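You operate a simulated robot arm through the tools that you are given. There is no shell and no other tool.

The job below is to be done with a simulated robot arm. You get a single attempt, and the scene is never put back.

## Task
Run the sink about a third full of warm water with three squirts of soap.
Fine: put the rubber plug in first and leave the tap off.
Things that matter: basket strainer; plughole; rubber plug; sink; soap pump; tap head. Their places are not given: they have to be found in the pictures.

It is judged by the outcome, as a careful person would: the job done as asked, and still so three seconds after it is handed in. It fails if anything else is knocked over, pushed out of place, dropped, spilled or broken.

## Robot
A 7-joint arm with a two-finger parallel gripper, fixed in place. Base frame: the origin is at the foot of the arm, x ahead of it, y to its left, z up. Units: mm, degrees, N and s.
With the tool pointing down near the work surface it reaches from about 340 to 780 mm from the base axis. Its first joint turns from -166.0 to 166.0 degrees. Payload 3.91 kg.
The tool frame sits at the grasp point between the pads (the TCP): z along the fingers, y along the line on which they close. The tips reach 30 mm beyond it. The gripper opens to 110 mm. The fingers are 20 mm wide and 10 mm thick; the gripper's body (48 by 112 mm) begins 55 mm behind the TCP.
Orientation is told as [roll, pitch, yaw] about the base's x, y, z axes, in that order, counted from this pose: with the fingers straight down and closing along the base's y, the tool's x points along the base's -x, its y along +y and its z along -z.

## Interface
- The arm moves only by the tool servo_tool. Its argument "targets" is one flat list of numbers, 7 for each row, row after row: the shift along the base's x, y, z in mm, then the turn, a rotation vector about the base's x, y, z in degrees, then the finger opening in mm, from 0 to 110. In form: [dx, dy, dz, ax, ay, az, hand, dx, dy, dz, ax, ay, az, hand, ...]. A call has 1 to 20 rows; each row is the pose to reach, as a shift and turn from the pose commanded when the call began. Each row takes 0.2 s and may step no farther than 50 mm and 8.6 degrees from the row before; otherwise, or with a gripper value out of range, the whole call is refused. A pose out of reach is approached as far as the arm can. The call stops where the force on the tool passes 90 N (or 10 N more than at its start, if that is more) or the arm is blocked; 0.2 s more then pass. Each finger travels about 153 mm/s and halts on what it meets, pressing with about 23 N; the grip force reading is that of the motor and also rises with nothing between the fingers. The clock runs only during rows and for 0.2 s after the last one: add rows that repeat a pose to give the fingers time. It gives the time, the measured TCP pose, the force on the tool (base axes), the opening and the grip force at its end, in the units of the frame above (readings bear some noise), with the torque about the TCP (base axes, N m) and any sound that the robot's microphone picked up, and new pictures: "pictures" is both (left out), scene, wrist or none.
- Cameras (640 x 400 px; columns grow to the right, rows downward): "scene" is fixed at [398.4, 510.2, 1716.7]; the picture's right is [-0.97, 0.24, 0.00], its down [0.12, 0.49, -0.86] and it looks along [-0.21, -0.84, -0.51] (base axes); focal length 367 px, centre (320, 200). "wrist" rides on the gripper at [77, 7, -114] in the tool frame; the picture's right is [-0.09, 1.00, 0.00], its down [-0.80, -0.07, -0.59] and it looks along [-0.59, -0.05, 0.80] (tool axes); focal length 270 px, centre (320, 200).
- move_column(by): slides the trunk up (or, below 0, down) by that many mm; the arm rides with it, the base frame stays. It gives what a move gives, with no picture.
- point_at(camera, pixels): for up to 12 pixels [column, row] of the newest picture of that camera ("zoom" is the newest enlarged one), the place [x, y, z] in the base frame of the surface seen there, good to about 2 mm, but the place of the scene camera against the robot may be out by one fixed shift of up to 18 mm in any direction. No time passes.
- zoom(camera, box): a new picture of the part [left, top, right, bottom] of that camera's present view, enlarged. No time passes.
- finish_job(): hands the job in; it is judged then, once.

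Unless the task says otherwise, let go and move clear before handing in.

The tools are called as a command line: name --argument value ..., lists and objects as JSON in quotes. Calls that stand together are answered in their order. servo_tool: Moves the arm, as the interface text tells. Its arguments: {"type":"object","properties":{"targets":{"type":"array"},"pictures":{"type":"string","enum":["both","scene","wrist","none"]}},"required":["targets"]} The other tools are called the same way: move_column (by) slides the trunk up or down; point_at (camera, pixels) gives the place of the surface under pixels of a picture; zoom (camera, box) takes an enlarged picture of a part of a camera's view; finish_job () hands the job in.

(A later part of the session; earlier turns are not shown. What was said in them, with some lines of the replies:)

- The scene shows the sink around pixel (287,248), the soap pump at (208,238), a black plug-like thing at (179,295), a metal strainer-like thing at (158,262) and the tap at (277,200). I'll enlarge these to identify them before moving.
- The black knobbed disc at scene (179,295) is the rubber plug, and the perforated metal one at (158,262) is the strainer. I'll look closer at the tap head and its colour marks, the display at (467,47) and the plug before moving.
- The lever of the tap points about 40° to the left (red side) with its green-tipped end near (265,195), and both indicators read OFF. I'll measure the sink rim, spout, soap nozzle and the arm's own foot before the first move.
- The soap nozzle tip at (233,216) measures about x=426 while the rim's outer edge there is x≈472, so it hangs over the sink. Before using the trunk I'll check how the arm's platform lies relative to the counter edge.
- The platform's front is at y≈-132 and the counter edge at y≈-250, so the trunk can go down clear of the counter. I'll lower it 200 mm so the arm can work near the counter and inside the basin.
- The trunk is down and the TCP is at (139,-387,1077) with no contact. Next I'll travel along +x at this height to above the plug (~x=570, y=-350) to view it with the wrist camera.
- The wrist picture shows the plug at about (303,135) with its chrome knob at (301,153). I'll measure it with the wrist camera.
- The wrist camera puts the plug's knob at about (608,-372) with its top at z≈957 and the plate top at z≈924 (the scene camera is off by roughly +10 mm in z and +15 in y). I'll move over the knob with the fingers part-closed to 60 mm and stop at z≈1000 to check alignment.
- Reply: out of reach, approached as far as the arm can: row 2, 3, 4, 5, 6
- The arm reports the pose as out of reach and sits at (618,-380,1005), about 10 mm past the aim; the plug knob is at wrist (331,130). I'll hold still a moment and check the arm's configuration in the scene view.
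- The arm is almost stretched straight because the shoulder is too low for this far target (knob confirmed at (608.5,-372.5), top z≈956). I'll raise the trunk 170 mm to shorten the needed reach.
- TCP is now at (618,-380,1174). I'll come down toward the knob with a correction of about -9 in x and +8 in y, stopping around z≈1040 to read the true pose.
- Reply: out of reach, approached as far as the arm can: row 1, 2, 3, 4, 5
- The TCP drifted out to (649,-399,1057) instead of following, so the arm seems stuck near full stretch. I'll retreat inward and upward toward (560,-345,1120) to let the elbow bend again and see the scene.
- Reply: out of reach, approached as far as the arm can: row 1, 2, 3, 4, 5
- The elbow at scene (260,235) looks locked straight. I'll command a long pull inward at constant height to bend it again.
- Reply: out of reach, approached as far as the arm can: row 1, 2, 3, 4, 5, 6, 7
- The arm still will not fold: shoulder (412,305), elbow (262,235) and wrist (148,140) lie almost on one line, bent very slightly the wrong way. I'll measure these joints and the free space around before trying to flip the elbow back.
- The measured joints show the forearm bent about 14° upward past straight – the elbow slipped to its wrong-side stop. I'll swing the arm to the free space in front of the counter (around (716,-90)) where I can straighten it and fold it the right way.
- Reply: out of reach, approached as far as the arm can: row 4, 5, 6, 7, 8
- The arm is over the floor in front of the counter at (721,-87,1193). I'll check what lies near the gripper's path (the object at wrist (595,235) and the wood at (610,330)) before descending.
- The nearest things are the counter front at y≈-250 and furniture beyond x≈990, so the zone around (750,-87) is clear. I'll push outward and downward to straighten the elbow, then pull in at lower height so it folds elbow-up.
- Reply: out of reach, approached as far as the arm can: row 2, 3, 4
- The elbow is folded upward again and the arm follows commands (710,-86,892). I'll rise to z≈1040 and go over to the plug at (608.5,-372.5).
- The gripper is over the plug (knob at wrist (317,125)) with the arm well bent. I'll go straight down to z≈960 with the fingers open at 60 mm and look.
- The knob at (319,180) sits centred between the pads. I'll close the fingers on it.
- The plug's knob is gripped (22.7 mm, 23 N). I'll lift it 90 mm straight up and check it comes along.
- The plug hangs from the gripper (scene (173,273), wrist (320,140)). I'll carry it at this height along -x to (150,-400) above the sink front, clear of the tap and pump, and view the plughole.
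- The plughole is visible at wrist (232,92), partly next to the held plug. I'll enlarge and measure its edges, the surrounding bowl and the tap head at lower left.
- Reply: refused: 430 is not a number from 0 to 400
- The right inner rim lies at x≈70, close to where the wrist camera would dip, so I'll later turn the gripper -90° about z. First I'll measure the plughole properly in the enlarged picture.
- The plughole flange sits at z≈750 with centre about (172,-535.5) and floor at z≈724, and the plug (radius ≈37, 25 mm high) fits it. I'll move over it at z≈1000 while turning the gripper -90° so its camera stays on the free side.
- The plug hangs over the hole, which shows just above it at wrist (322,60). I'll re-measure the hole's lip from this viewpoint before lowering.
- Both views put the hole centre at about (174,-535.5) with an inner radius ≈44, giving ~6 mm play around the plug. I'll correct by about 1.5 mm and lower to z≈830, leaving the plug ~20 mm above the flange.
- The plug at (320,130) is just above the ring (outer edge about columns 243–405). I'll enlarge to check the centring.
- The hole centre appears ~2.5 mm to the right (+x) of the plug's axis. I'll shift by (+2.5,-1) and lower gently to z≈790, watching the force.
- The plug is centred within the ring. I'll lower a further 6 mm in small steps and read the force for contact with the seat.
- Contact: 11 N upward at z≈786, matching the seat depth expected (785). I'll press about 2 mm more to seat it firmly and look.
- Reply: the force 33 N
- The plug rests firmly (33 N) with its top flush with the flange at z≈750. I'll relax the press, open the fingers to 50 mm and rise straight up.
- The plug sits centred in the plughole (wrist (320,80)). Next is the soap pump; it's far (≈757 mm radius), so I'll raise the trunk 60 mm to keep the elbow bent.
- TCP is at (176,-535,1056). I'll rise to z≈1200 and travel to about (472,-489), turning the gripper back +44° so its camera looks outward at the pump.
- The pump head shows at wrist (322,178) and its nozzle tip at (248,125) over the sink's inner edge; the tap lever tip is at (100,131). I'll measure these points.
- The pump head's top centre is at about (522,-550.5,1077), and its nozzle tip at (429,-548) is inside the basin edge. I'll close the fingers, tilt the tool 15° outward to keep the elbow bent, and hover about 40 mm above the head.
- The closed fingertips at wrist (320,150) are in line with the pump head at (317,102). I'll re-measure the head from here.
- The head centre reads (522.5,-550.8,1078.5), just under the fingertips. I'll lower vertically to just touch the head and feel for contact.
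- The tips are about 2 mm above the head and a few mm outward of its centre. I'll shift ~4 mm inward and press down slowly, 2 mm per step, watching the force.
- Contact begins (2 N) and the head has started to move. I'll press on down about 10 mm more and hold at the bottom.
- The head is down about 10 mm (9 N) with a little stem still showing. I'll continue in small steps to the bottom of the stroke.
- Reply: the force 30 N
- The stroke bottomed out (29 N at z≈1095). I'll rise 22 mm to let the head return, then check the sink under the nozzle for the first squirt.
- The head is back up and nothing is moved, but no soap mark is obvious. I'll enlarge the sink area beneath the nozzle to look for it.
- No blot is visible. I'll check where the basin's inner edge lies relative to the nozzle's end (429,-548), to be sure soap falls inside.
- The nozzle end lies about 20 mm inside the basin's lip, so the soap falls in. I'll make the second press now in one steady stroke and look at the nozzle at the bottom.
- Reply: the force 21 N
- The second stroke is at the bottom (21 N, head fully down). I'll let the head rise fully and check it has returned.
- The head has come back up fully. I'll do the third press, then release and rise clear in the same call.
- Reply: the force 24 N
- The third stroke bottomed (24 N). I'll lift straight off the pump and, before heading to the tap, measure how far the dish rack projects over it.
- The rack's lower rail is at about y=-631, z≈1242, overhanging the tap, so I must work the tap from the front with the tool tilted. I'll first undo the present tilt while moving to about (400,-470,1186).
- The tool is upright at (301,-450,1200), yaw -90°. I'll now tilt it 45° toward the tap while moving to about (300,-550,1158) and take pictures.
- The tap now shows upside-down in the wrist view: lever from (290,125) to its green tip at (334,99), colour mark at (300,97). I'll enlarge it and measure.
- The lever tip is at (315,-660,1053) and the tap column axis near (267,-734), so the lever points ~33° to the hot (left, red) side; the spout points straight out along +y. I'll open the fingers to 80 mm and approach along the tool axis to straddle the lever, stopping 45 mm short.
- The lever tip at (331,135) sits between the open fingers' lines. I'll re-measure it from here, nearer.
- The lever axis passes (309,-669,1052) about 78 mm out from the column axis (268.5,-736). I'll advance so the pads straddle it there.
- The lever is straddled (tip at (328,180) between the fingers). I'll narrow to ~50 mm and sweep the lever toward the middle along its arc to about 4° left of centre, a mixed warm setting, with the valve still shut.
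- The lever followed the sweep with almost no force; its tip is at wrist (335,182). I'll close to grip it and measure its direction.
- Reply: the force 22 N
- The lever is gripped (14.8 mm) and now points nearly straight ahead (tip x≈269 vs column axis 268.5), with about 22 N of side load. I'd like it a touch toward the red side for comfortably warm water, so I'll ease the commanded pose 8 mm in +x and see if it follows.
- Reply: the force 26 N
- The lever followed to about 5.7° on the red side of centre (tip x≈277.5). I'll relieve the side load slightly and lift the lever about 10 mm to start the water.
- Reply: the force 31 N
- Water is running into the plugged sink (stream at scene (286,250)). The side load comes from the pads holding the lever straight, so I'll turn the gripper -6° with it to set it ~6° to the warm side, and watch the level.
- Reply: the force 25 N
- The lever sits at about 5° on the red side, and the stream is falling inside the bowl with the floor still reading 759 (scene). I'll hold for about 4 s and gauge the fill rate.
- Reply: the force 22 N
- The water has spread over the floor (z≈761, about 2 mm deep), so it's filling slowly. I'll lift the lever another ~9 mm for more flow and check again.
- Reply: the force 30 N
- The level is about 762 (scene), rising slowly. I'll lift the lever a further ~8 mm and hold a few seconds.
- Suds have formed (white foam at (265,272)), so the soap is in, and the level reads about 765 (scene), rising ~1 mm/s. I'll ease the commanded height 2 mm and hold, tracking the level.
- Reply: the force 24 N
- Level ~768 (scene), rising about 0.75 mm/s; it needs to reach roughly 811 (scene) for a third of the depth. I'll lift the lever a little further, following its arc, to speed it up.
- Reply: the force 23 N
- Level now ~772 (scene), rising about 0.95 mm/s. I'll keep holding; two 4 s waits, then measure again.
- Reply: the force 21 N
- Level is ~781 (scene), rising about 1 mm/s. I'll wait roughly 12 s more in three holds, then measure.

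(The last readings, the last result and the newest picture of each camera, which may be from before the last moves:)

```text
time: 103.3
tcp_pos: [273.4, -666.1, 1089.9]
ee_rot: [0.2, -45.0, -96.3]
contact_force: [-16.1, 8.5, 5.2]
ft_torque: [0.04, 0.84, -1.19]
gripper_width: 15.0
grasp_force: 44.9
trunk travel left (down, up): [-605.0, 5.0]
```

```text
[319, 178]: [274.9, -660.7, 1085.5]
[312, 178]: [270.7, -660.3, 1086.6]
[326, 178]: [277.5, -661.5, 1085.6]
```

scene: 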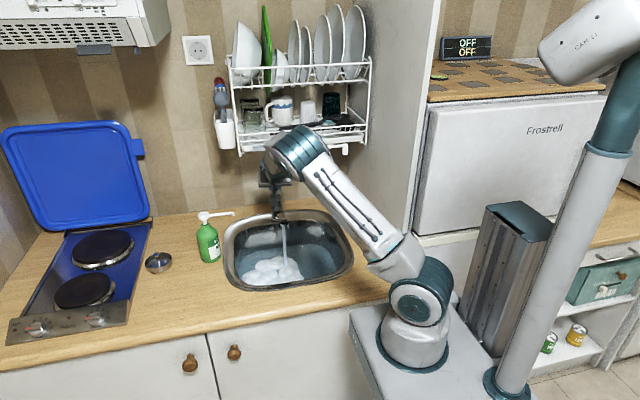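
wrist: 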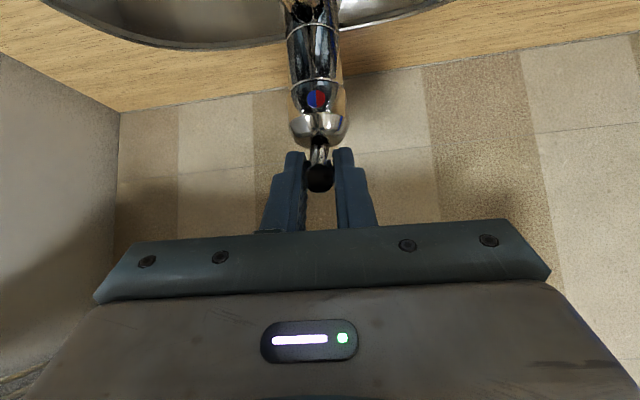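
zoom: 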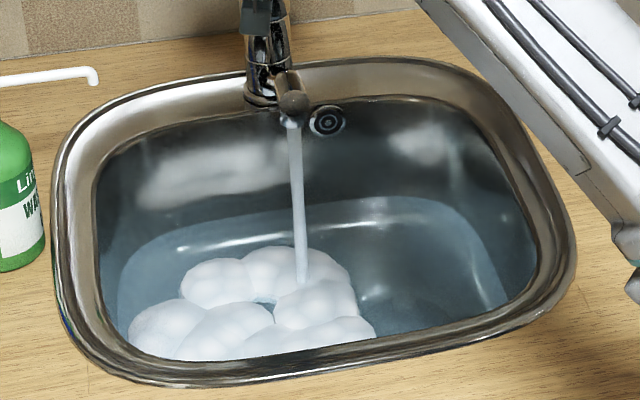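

Level is ~793 (scene) at t=103; a third of the depth (759→~908) is about 809. I'll hold ~12 s more, which should bring it to ~806.

servo_tool --targets '[0, 0, 0, 0, 0, 0, 8, 0, 0, 0, 0, 0, 0, 8, 0, 0, 0, 0, 0, 0, 8, 0, 0, 0, 0, 0, 0, 8, 0, 0, 0, 0, 0, 0, 8, 0, 0, 0, 0, 0, 0, 8, 0, 0, 0, 0, 0, 0, 8, 0, 0, 0, 0, 0, 0, 8, 0, 0, 0, 0, 0, 0, 8, 0, 0, 0, 0, 0, 0, 8, 0, 0, 0, 0, 0, 0, 8, 0, 0, 0, 0, 0, 0, 8, 0, 0, 0, 0, 0, 0, 8, 0, 0, 0, 0, 0, 0, 8, 0, 0, 0, 0, 0, 0, 8, 0, 0, 0, 0, 0, 0, 8, 0, 0, 0, 0, 0, 0, 8, 0, 0, 0, 0, 0, 0, 8, 0, 0, 0, 0, 0, 0, 8, 0, 0, 0, 0, 0, 0, 8]' --pictures "none"

servo_tool --targets '[0, 0, 0, 0, 0, 0, 8, 0, 0, 0, 0, 0, 0, 8, 0, 0, 0, 0, 0, 0, 8, 0, 0, 0, 0, 0, 0, 8, 0, 0, 0, 0, 0, 0, 8, 0, 0, 0, 0, 0, 0, 8, 0, 0, 0, 0, 0, 0, 8, 0, 0, 0, 0, 0, 0, 8, 0, 0, 0, 0, 0, 0, 8, 0, 0, 0, 0, 0, 0, 8, 0, 0, 0, 0, 0, 0, 8, 0, 0, 0, 0, 0, 0, 8, 0, 0, 0, 0, 0, 0, 8, 0, 0, 0, 0, 0, 0, 8, 0, 0, 0, 0, 0, 0, 8, 0, 0, 0, 0, 0, 0, 8, 0, 0, 0, 0, 0, 0, 8, 0, 0, 0, 0, 0, 0, 8]' --pictures "scene"

point_at --camera "scene" --pixels '[[270, 251], [300, 262], [290, 252], [300, 266], [260, 251], [315, 258], [305, 252]]'

```text
time: 107.5
tcp_pos: [273.6, -664.9, 1087.9]
ee_rot: [0.2, -45.1, -96.2]
contact_force: [-17.4, 8.5, 5.4]
ft_torque: [0.19, 0.84, -1.3]
gripper_width: 14.7
grasp_force: 44.6
trunk travel left (down, up): [-605.0, 5.0]
```

```text
time: 111.3
tcp_pos: [275.2, -664.7, 1087.7]
ee_rot: [0.1, -45.0, -96.1]
contact_force: [-15.5, 8.2, 3.6]
ft_torque: [0.14, 0.83, -1.24]
gripper_width: 14.7
grasp_force: 44.9
trunk travel left (down, up): [-605.0, 5.0]
```

scene: 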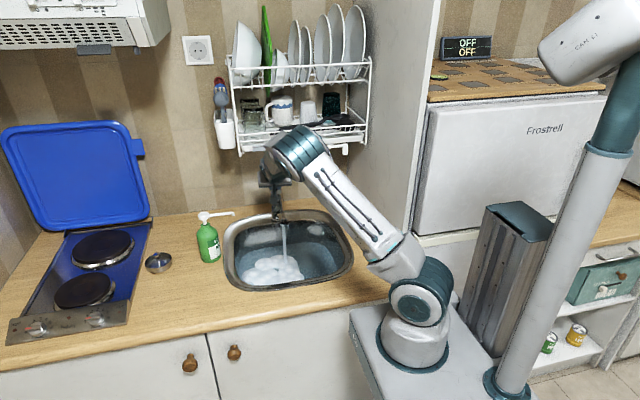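

```text
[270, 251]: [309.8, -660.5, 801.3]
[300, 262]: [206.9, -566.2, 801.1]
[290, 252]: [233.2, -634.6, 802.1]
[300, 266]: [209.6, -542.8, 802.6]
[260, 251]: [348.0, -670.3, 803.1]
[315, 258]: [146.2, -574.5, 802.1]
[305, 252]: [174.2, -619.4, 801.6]
```

Level is ~802 (scene) at t=111. I'll hold about 4 s more, then bring the lever down its arc to shut the tap.

servo_tool --targets '[0, 0, 0, 0, 0, 0, 8, 0, 0, 0, 0, 0, 0, 8, 0, 0, 0, 0, 0, 0, 8, 0, 0, 0, 0, 0, 0, 8, 0, 0, 0, 0, 0, 0, 8, 0, 0, 0, 0, 0, 0, 8, 0, 0, 0, 0, 0, 0, 8, 0, 0, 0, 0, 0, 0, 8, 0, 0, 0, 0, 0, 0, 8, 0, 0, 0, 0, 0, 0, 8, 0, 0, 0, 0, 0, 0, 8, 0, 0, 0, 0, 0, 0, 8, 0, 0, 0, 0, 0, 0, 8, 0, 0, 0, 0, 0, 0, 8, 0, 0, 0, 0, 0, 0, 8, 0, 0, 0, 0, 0, 0, 8, 0, 0, 0, 0, 0, 0, 8, 0, 0, 0, 0, 0, 0, 8, 0, 0, 0, 0, 0, 0, 8]' --pictures "none"

servo_tool --targets '[0, 1.5, -6, 0, 0, 0, 8, 0, 3, -12, 0, 0, 0, 8, 0, 4.5, -18, 0, 0, 0, 8, 0, 5.7, -24, 0, 0, 0, 8, 0, 6.7, -30, 0, 0, 0, 8, 0, 7.5, -35, 0, 0, 0, 8, 0, 7.5, -38, 0, 0, 0, 8, 0, 7.5, -38, 0, 0, 0, 8]'

zoom --camera "scene" --box '[220, 175, 360, 295]'

point_at --camera "scene" --pixels '[[270, 251], [300, 262], [290, 252], [300, 266], [260, 251], [315, 258], [305, 252]]'

point_at --camera "wrist" --pixels '[[319, 182], [312, 182], [326, 182], [319, 175], [319, 190]]'

```text
time: 115.3
tcp_pos: [273.7, -665.9, 1089.6]
ee_rot: [0.2, -45.1, -96.2]
contact_force: [-15.5, 7.9, 4.3]
ft_torque: [0.14, 0.84, -1.3]
gripper_width: 14.6
grasp_force: 45.3
trunk travel left (down, up): [-605.0, 5.0]
```

```text
time: 117.1
tcp_pos: [274.5, -655.4, 1052.7]
ee_rot: [0.3, -45.4, -96.2]
contact_force: [-10.3, 15.9, 31.4]
ft_torque: [0.26, 0.16, -1.03]
gripper_width: 14.7
grasp_force: 44.5
trunk travel left (down, up): [-605.0, 5.0]
```

scene: 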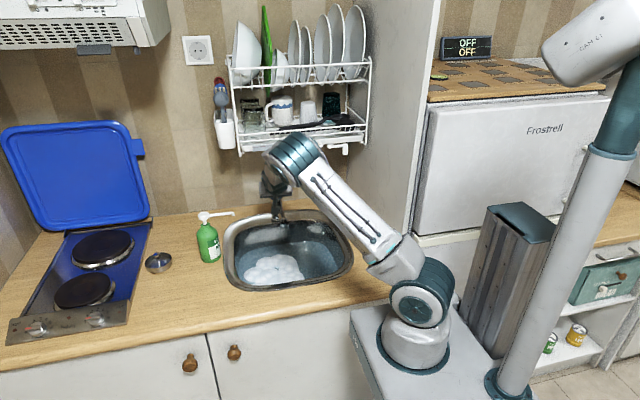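
wrist: 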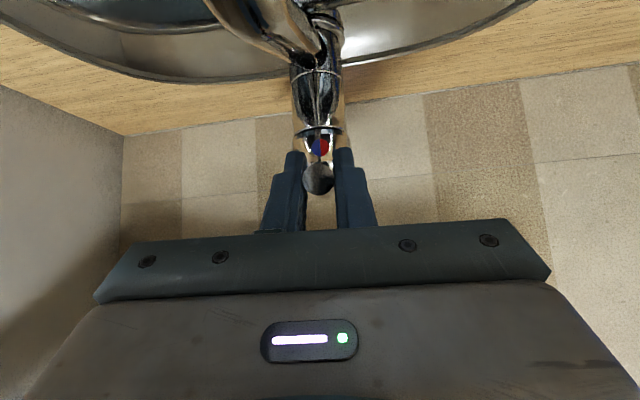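

```text
3.33 times, centred on (290, 235) of scene
```

zoom: 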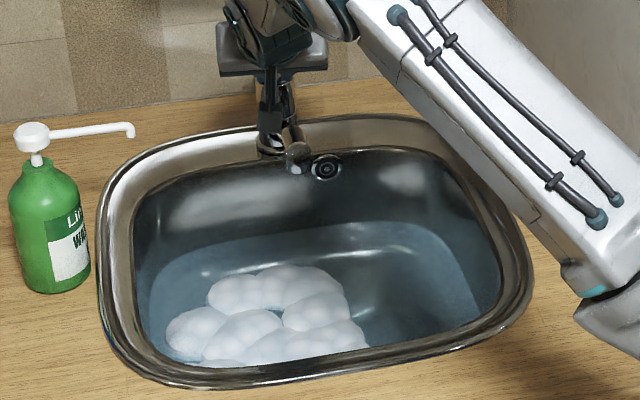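

```text
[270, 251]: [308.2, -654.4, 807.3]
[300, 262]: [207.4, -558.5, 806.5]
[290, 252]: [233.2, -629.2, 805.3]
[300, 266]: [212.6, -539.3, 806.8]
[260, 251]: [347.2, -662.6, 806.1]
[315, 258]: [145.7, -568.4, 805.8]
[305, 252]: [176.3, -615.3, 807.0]
```

```text
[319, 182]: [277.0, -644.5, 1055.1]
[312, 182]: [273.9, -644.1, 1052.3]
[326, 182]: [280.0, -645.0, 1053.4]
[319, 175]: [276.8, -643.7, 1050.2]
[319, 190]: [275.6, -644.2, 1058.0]
```

The stream has stopped and the lever is pressed down on its stop (31 N, tip z≈1054); the level reads ~806.5 (scene), i.e. about 47 mm of ~150 mm – roughly a third. I'll relieve the push and open the fingers without lifting the lever.

servo_tool --targets '[0, 0, 1.5, 0, 0, 0, 8, 0, 0, 1.5, 0, 0, 0, 20, 0, 0, 1.5, 0, 0, 0, 40, 0, 0, 1.5, 0, 0, 0, 50, 0, 0, 1.5, 0, 0, 0, 50]'

zoom --camera "wrist" --box '[200, 80, 440, 240]'

zoom --camera "scene" --box '[220, 175, 360, 295]'

point_at --camera "scene" --pixels '[[270, 251], [300, 262], [290, 252], [300, 266], [260, 251], [315, 258], [305, 252]]'

```text
time: 118.3
tcp_pos: [276.2, -659.7, 1050.5]
ee_rot: [0.0, -44.9, -96.0]
contact_force: [-0.1, -0.3, -0.2]
ft_torque: [-0.01, 0.04, -0.01]
gripper_width: 50.2
grasp_force: 0.1
trunk travel left (down, up): [-605.0, 5.0]
```

scene: 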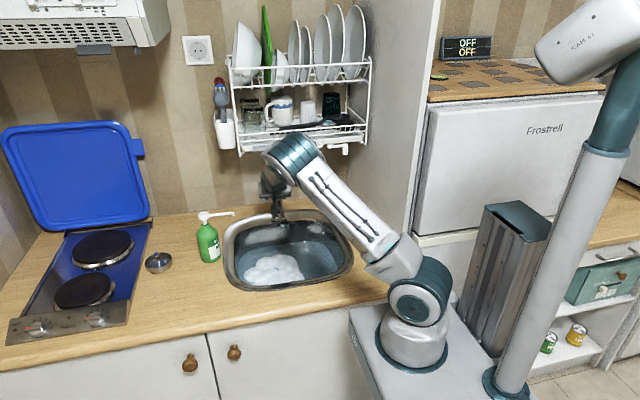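
wrist: 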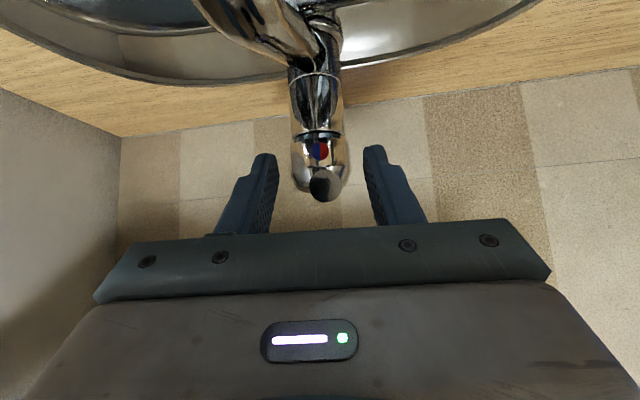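

```text
2.50 times, centred on (320, 160) of wrist
```

zoom: 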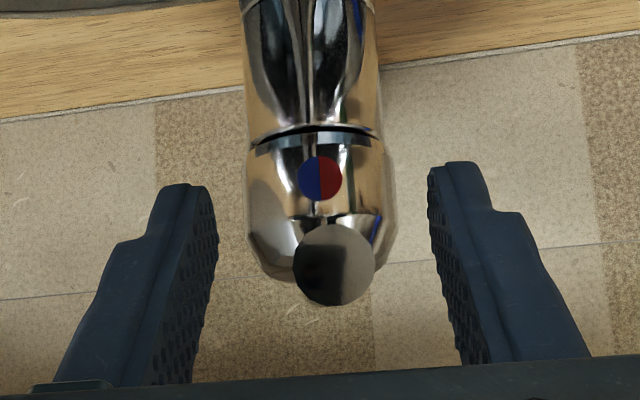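

```text
3.33 times, centred on (290, 235) of scene
```

zoom: 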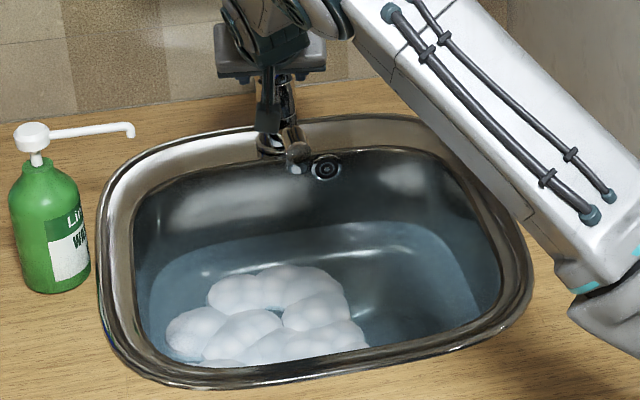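

```text
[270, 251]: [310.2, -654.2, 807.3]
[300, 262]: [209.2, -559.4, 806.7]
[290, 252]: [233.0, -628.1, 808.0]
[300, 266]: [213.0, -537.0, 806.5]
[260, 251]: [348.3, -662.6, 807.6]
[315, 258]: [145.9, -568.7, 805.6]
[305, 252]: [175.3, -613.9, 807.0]
```

The lever is free and down at its off stop, no stream, level steady at ~807 (scene). I'll back the open gripper away along its own axis and then check everything.

servo_tool --targets '[1.5, 15, 15, 0, 0, 0, 50, 4, 40, 40, 0, 0, 0, 50, 7, 70, 70, 0, 0, 0, 50, 10, 100, 100, 0, 0, 0, 50, 12, 130, 125, 0, 0, 0, 50, 12, 160, 145, 0, 0, 0, 50, 12, 190, 160, 0, 0, 0, 50, 12, 220, 170, 0, 0, 0, 50, 12, 250, 180, 0, 0, 0, 50, 12, 250, 180, 0, 0, 0, 50]'

zoom --camera "scene" --box '[220, 175, 360, 295]'

zoom --camera "wrist" --box '[160, 0, 480, 200]'

point_at --camera "scene" --pixels '[[270, 251], [300, 262], [290, 252], [300, 266], [260, 251], [315, 258], [305, 252], [330, 255]]'

```text
time: 120.5
tcp_pos: [286.5, -409.7, 1232.3]
ee_rot: [0.1, -44.9, -96.1]
contact_force: [-0.4, 0.1, 0.9]
ft_torque: [0.02, 0.02, -0.03]
gripper_width: 50.4
grasp_force: 0.0
trunk travel left (down, up): [-605.0, 5.0]
```

scene: 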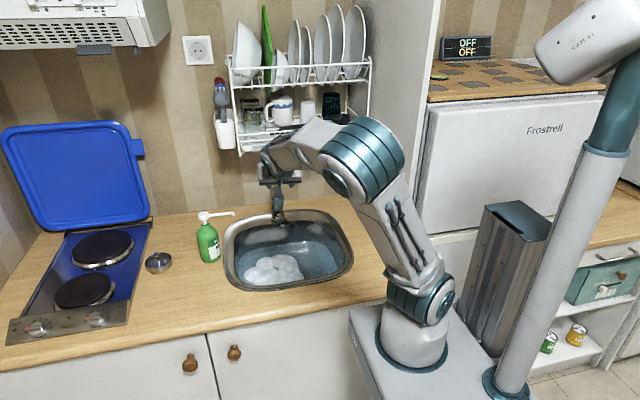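
wrist: 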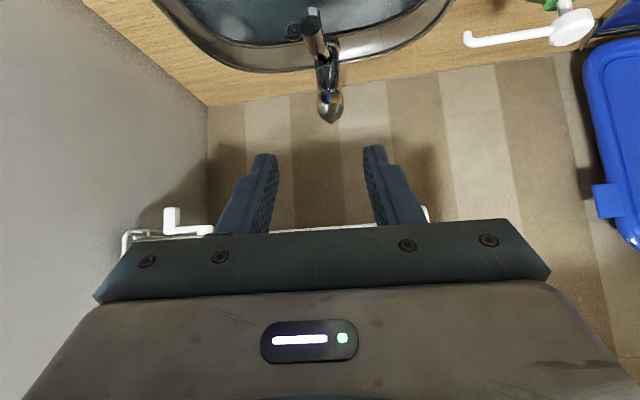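

```text
3.33 times, centred on (290, 235) of scene
```

zoom: 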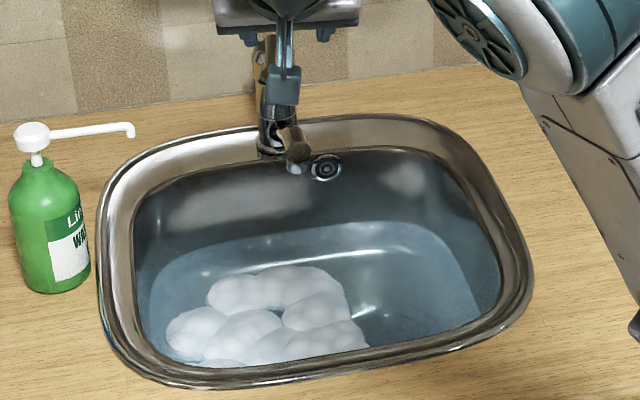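

```text
2.00 times, centred on (320, 100) of wrist
```

zoom: 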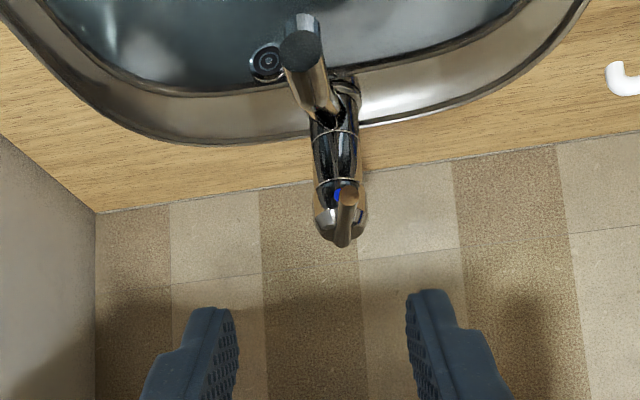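

```text
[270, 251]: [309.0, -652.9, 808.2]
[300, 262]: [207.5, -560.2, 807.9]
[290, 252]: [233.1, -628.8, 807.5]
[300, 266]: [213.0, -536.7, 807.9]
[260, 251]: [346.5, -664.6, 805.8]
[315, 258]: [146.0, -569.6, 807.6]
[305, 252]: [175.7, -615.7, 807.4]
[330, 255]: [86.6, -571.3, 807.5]
```

The water surface reads ~807.5 and no stream is visible; the pump, strainer and plug are in place. To be sure there is no trickle, I'll wait about 3 s while drawing back a little and measure again.

servo_tool --targets '[0, 20, 20, 7.5, 0, 0, 50, 0, 40, 40, 15, 0, 0, 50, 0, 40, 40, 22.5, 0, 0, 50, 0, 40, 40, 30, 0, 0, 50, 0, 40, 40, 37.5, 0, 0, 50, 0, 40, 40, 44, 0, 0, 50, 0, 40, 40, 44, 0, 0, 50, 0, 40, 40, 44, 0, 0, 50, 0, 40, 40, 44, 0, 0, 50, 0, 40, 40, 44, 0, 0, 50, 0, 40, 40, 44, 0, 0, 50, 0, 40, 40, 44, 0, 0, 50, 0, 40, 40, 44, 0, 0, 50, 0, 40, 40, 44, 0, 0, 50, 0, 40, 40, 44, 0, 0, 50, 0, 40, 40, 44, 0, 0, 50, 0, 40, 40, 44, 0, 0, 50]'

zoom --camera "scene" --box '[220, 175, 360, 295]'

zoom --camera "scene" --box '[250, 175, 310, 235]'

point_at --camera "scene" --pixels '[[270, 251], [300, 262], [290, 252], [300, 266], [260, 251], [315, 258], [305, 252], [330, 255], [280, 248], [320, 250]]'

```text
time: 124.1
tcp_pos: [287.8, -370.2, 1270.2]
ee_rot: [-4.0, -1.1, -94.3]
contact_force: [-0.8, 0.5, -0.1]
ft_torque: [0.05, 0.0, 0.03]
gripper_width: 50.0
grasp_force: 0.1
trunk travel left (down, up): [-605.0, 5.0]
```

scene: 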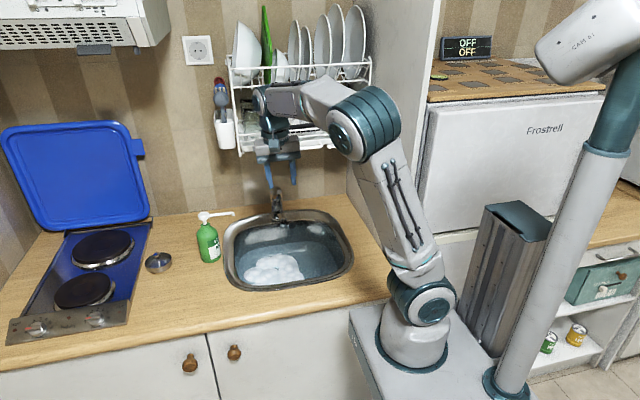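
wrist: 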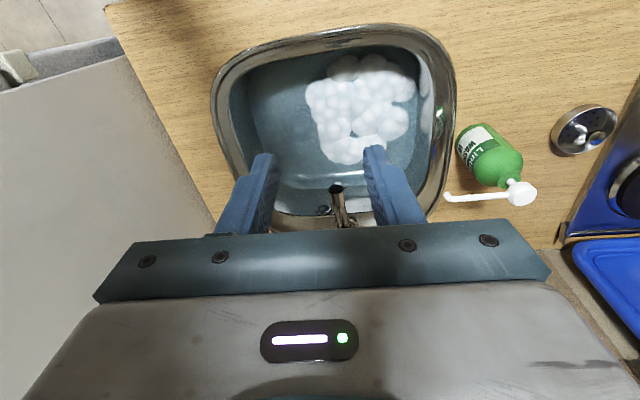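

```text
3.33 times, centred on (290, 235) of scene
```

zoom: 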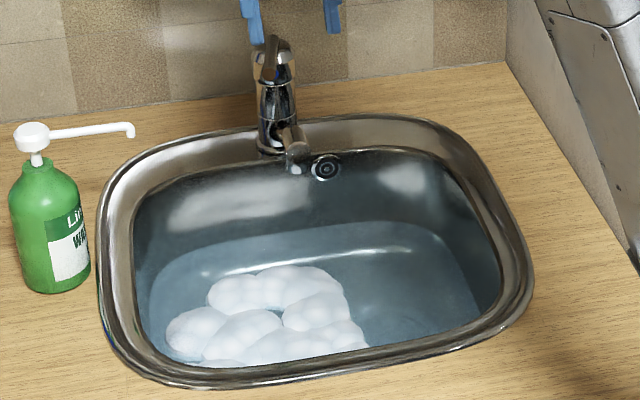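

```text
6.67 times, centred on (280, 205) of scene
```

zoom: 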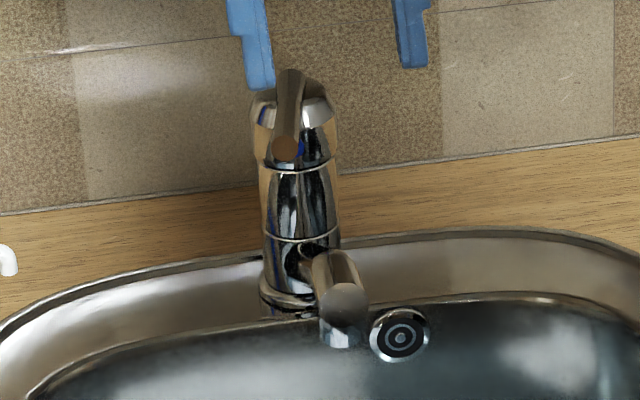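

```text
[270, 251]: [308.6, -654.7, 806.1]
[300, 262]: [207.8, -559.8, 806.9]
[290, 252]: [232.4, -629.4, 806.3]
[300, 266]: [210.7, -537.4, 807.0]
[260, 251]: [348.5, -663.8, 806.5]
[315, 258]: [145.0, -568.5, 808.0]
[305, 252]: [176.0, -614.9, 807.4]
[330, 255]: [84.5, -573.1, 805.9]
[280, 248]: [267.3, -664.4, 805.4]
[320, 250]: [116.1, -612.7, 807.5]
```

The level is unchanged (~806.7), so nothing is running or leaking. I'll look closely at the spout mouth (around (291,225)) for a residual trickle and cross-check the level with the wrist camera.

zoom --camera "scene" --box '[276, 210, 308, 240]'

point_at --camera "wrist" --pixels '[[270, 100], [290, 130], [260, 130], [300, 170], [425, 100], [440, 100], [225, 100], [340, 30], [290, 190]]'

zoom --camera "wrist" --box '[200, 20, 460, 230]'

```text
13.33 times, centred on (292, 225) of scene
```

zoom: 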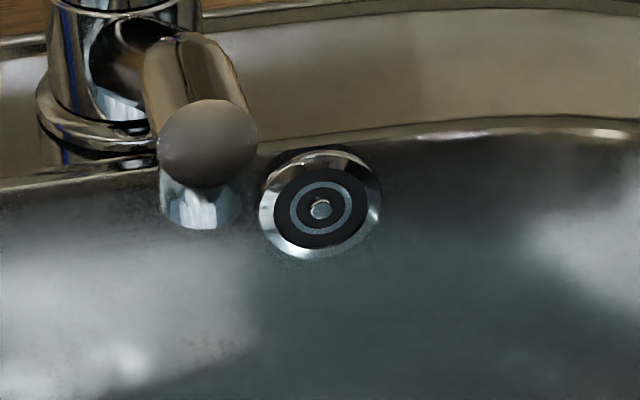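

```text
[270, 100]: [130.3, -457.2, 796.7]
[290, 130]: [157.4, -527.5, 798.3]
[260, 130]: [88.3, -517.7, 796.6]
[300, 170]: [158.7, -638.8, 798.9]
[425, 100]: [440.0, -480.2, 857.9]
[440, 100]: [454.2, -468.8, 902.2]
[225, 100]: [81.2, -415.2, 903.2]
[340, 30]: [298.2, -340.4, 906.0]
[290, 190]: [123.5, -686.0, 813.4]
```

```text
1.90 times, centred on (330, 125) of wrist
```

zoom: 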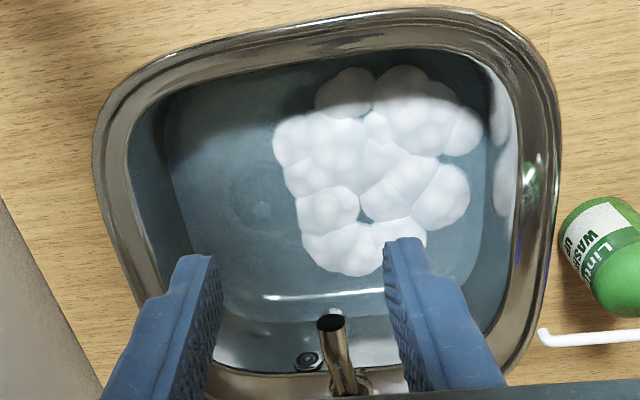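

No trickle at the spout, and the wrist camera gives a steady water level of z≈797.5 between the floor (≈750) and rim (≈903), about a third. The plug is in, the three full pump strokes have made suds, the lever is down and the arm is clear, so I'll hand the job in.

finish_job

```text
The job is handed in.
```

The sink is about a third full of soapy water, the rubber plug is in and the tap is off. I handed the job in on that basis; I could not measure the water's temperature.

- **Plug:** seated in the plughole and centred. The level held steady after the tap was shut, so it isn't leaking.
- **Soap:** three full strokes of the pump over the sink. I couldn't see each squirt land, but suds formed once the water ran.
- **Water:** about 48 mm deep in a basin roughly 153 mm deep, or about 31%.
- **Temperature:** the lever had been left well over on the hot (red) side, so I moved it to about 5° on the red side of centre for a warm mix. That is where it ran, so "warm" rests on the lever position.
- **Tap:** lever down on its stop, with no stream or trickle at the spout.

The strainer, pump and dish rack were not disturbed. The arm is clear of the sink.
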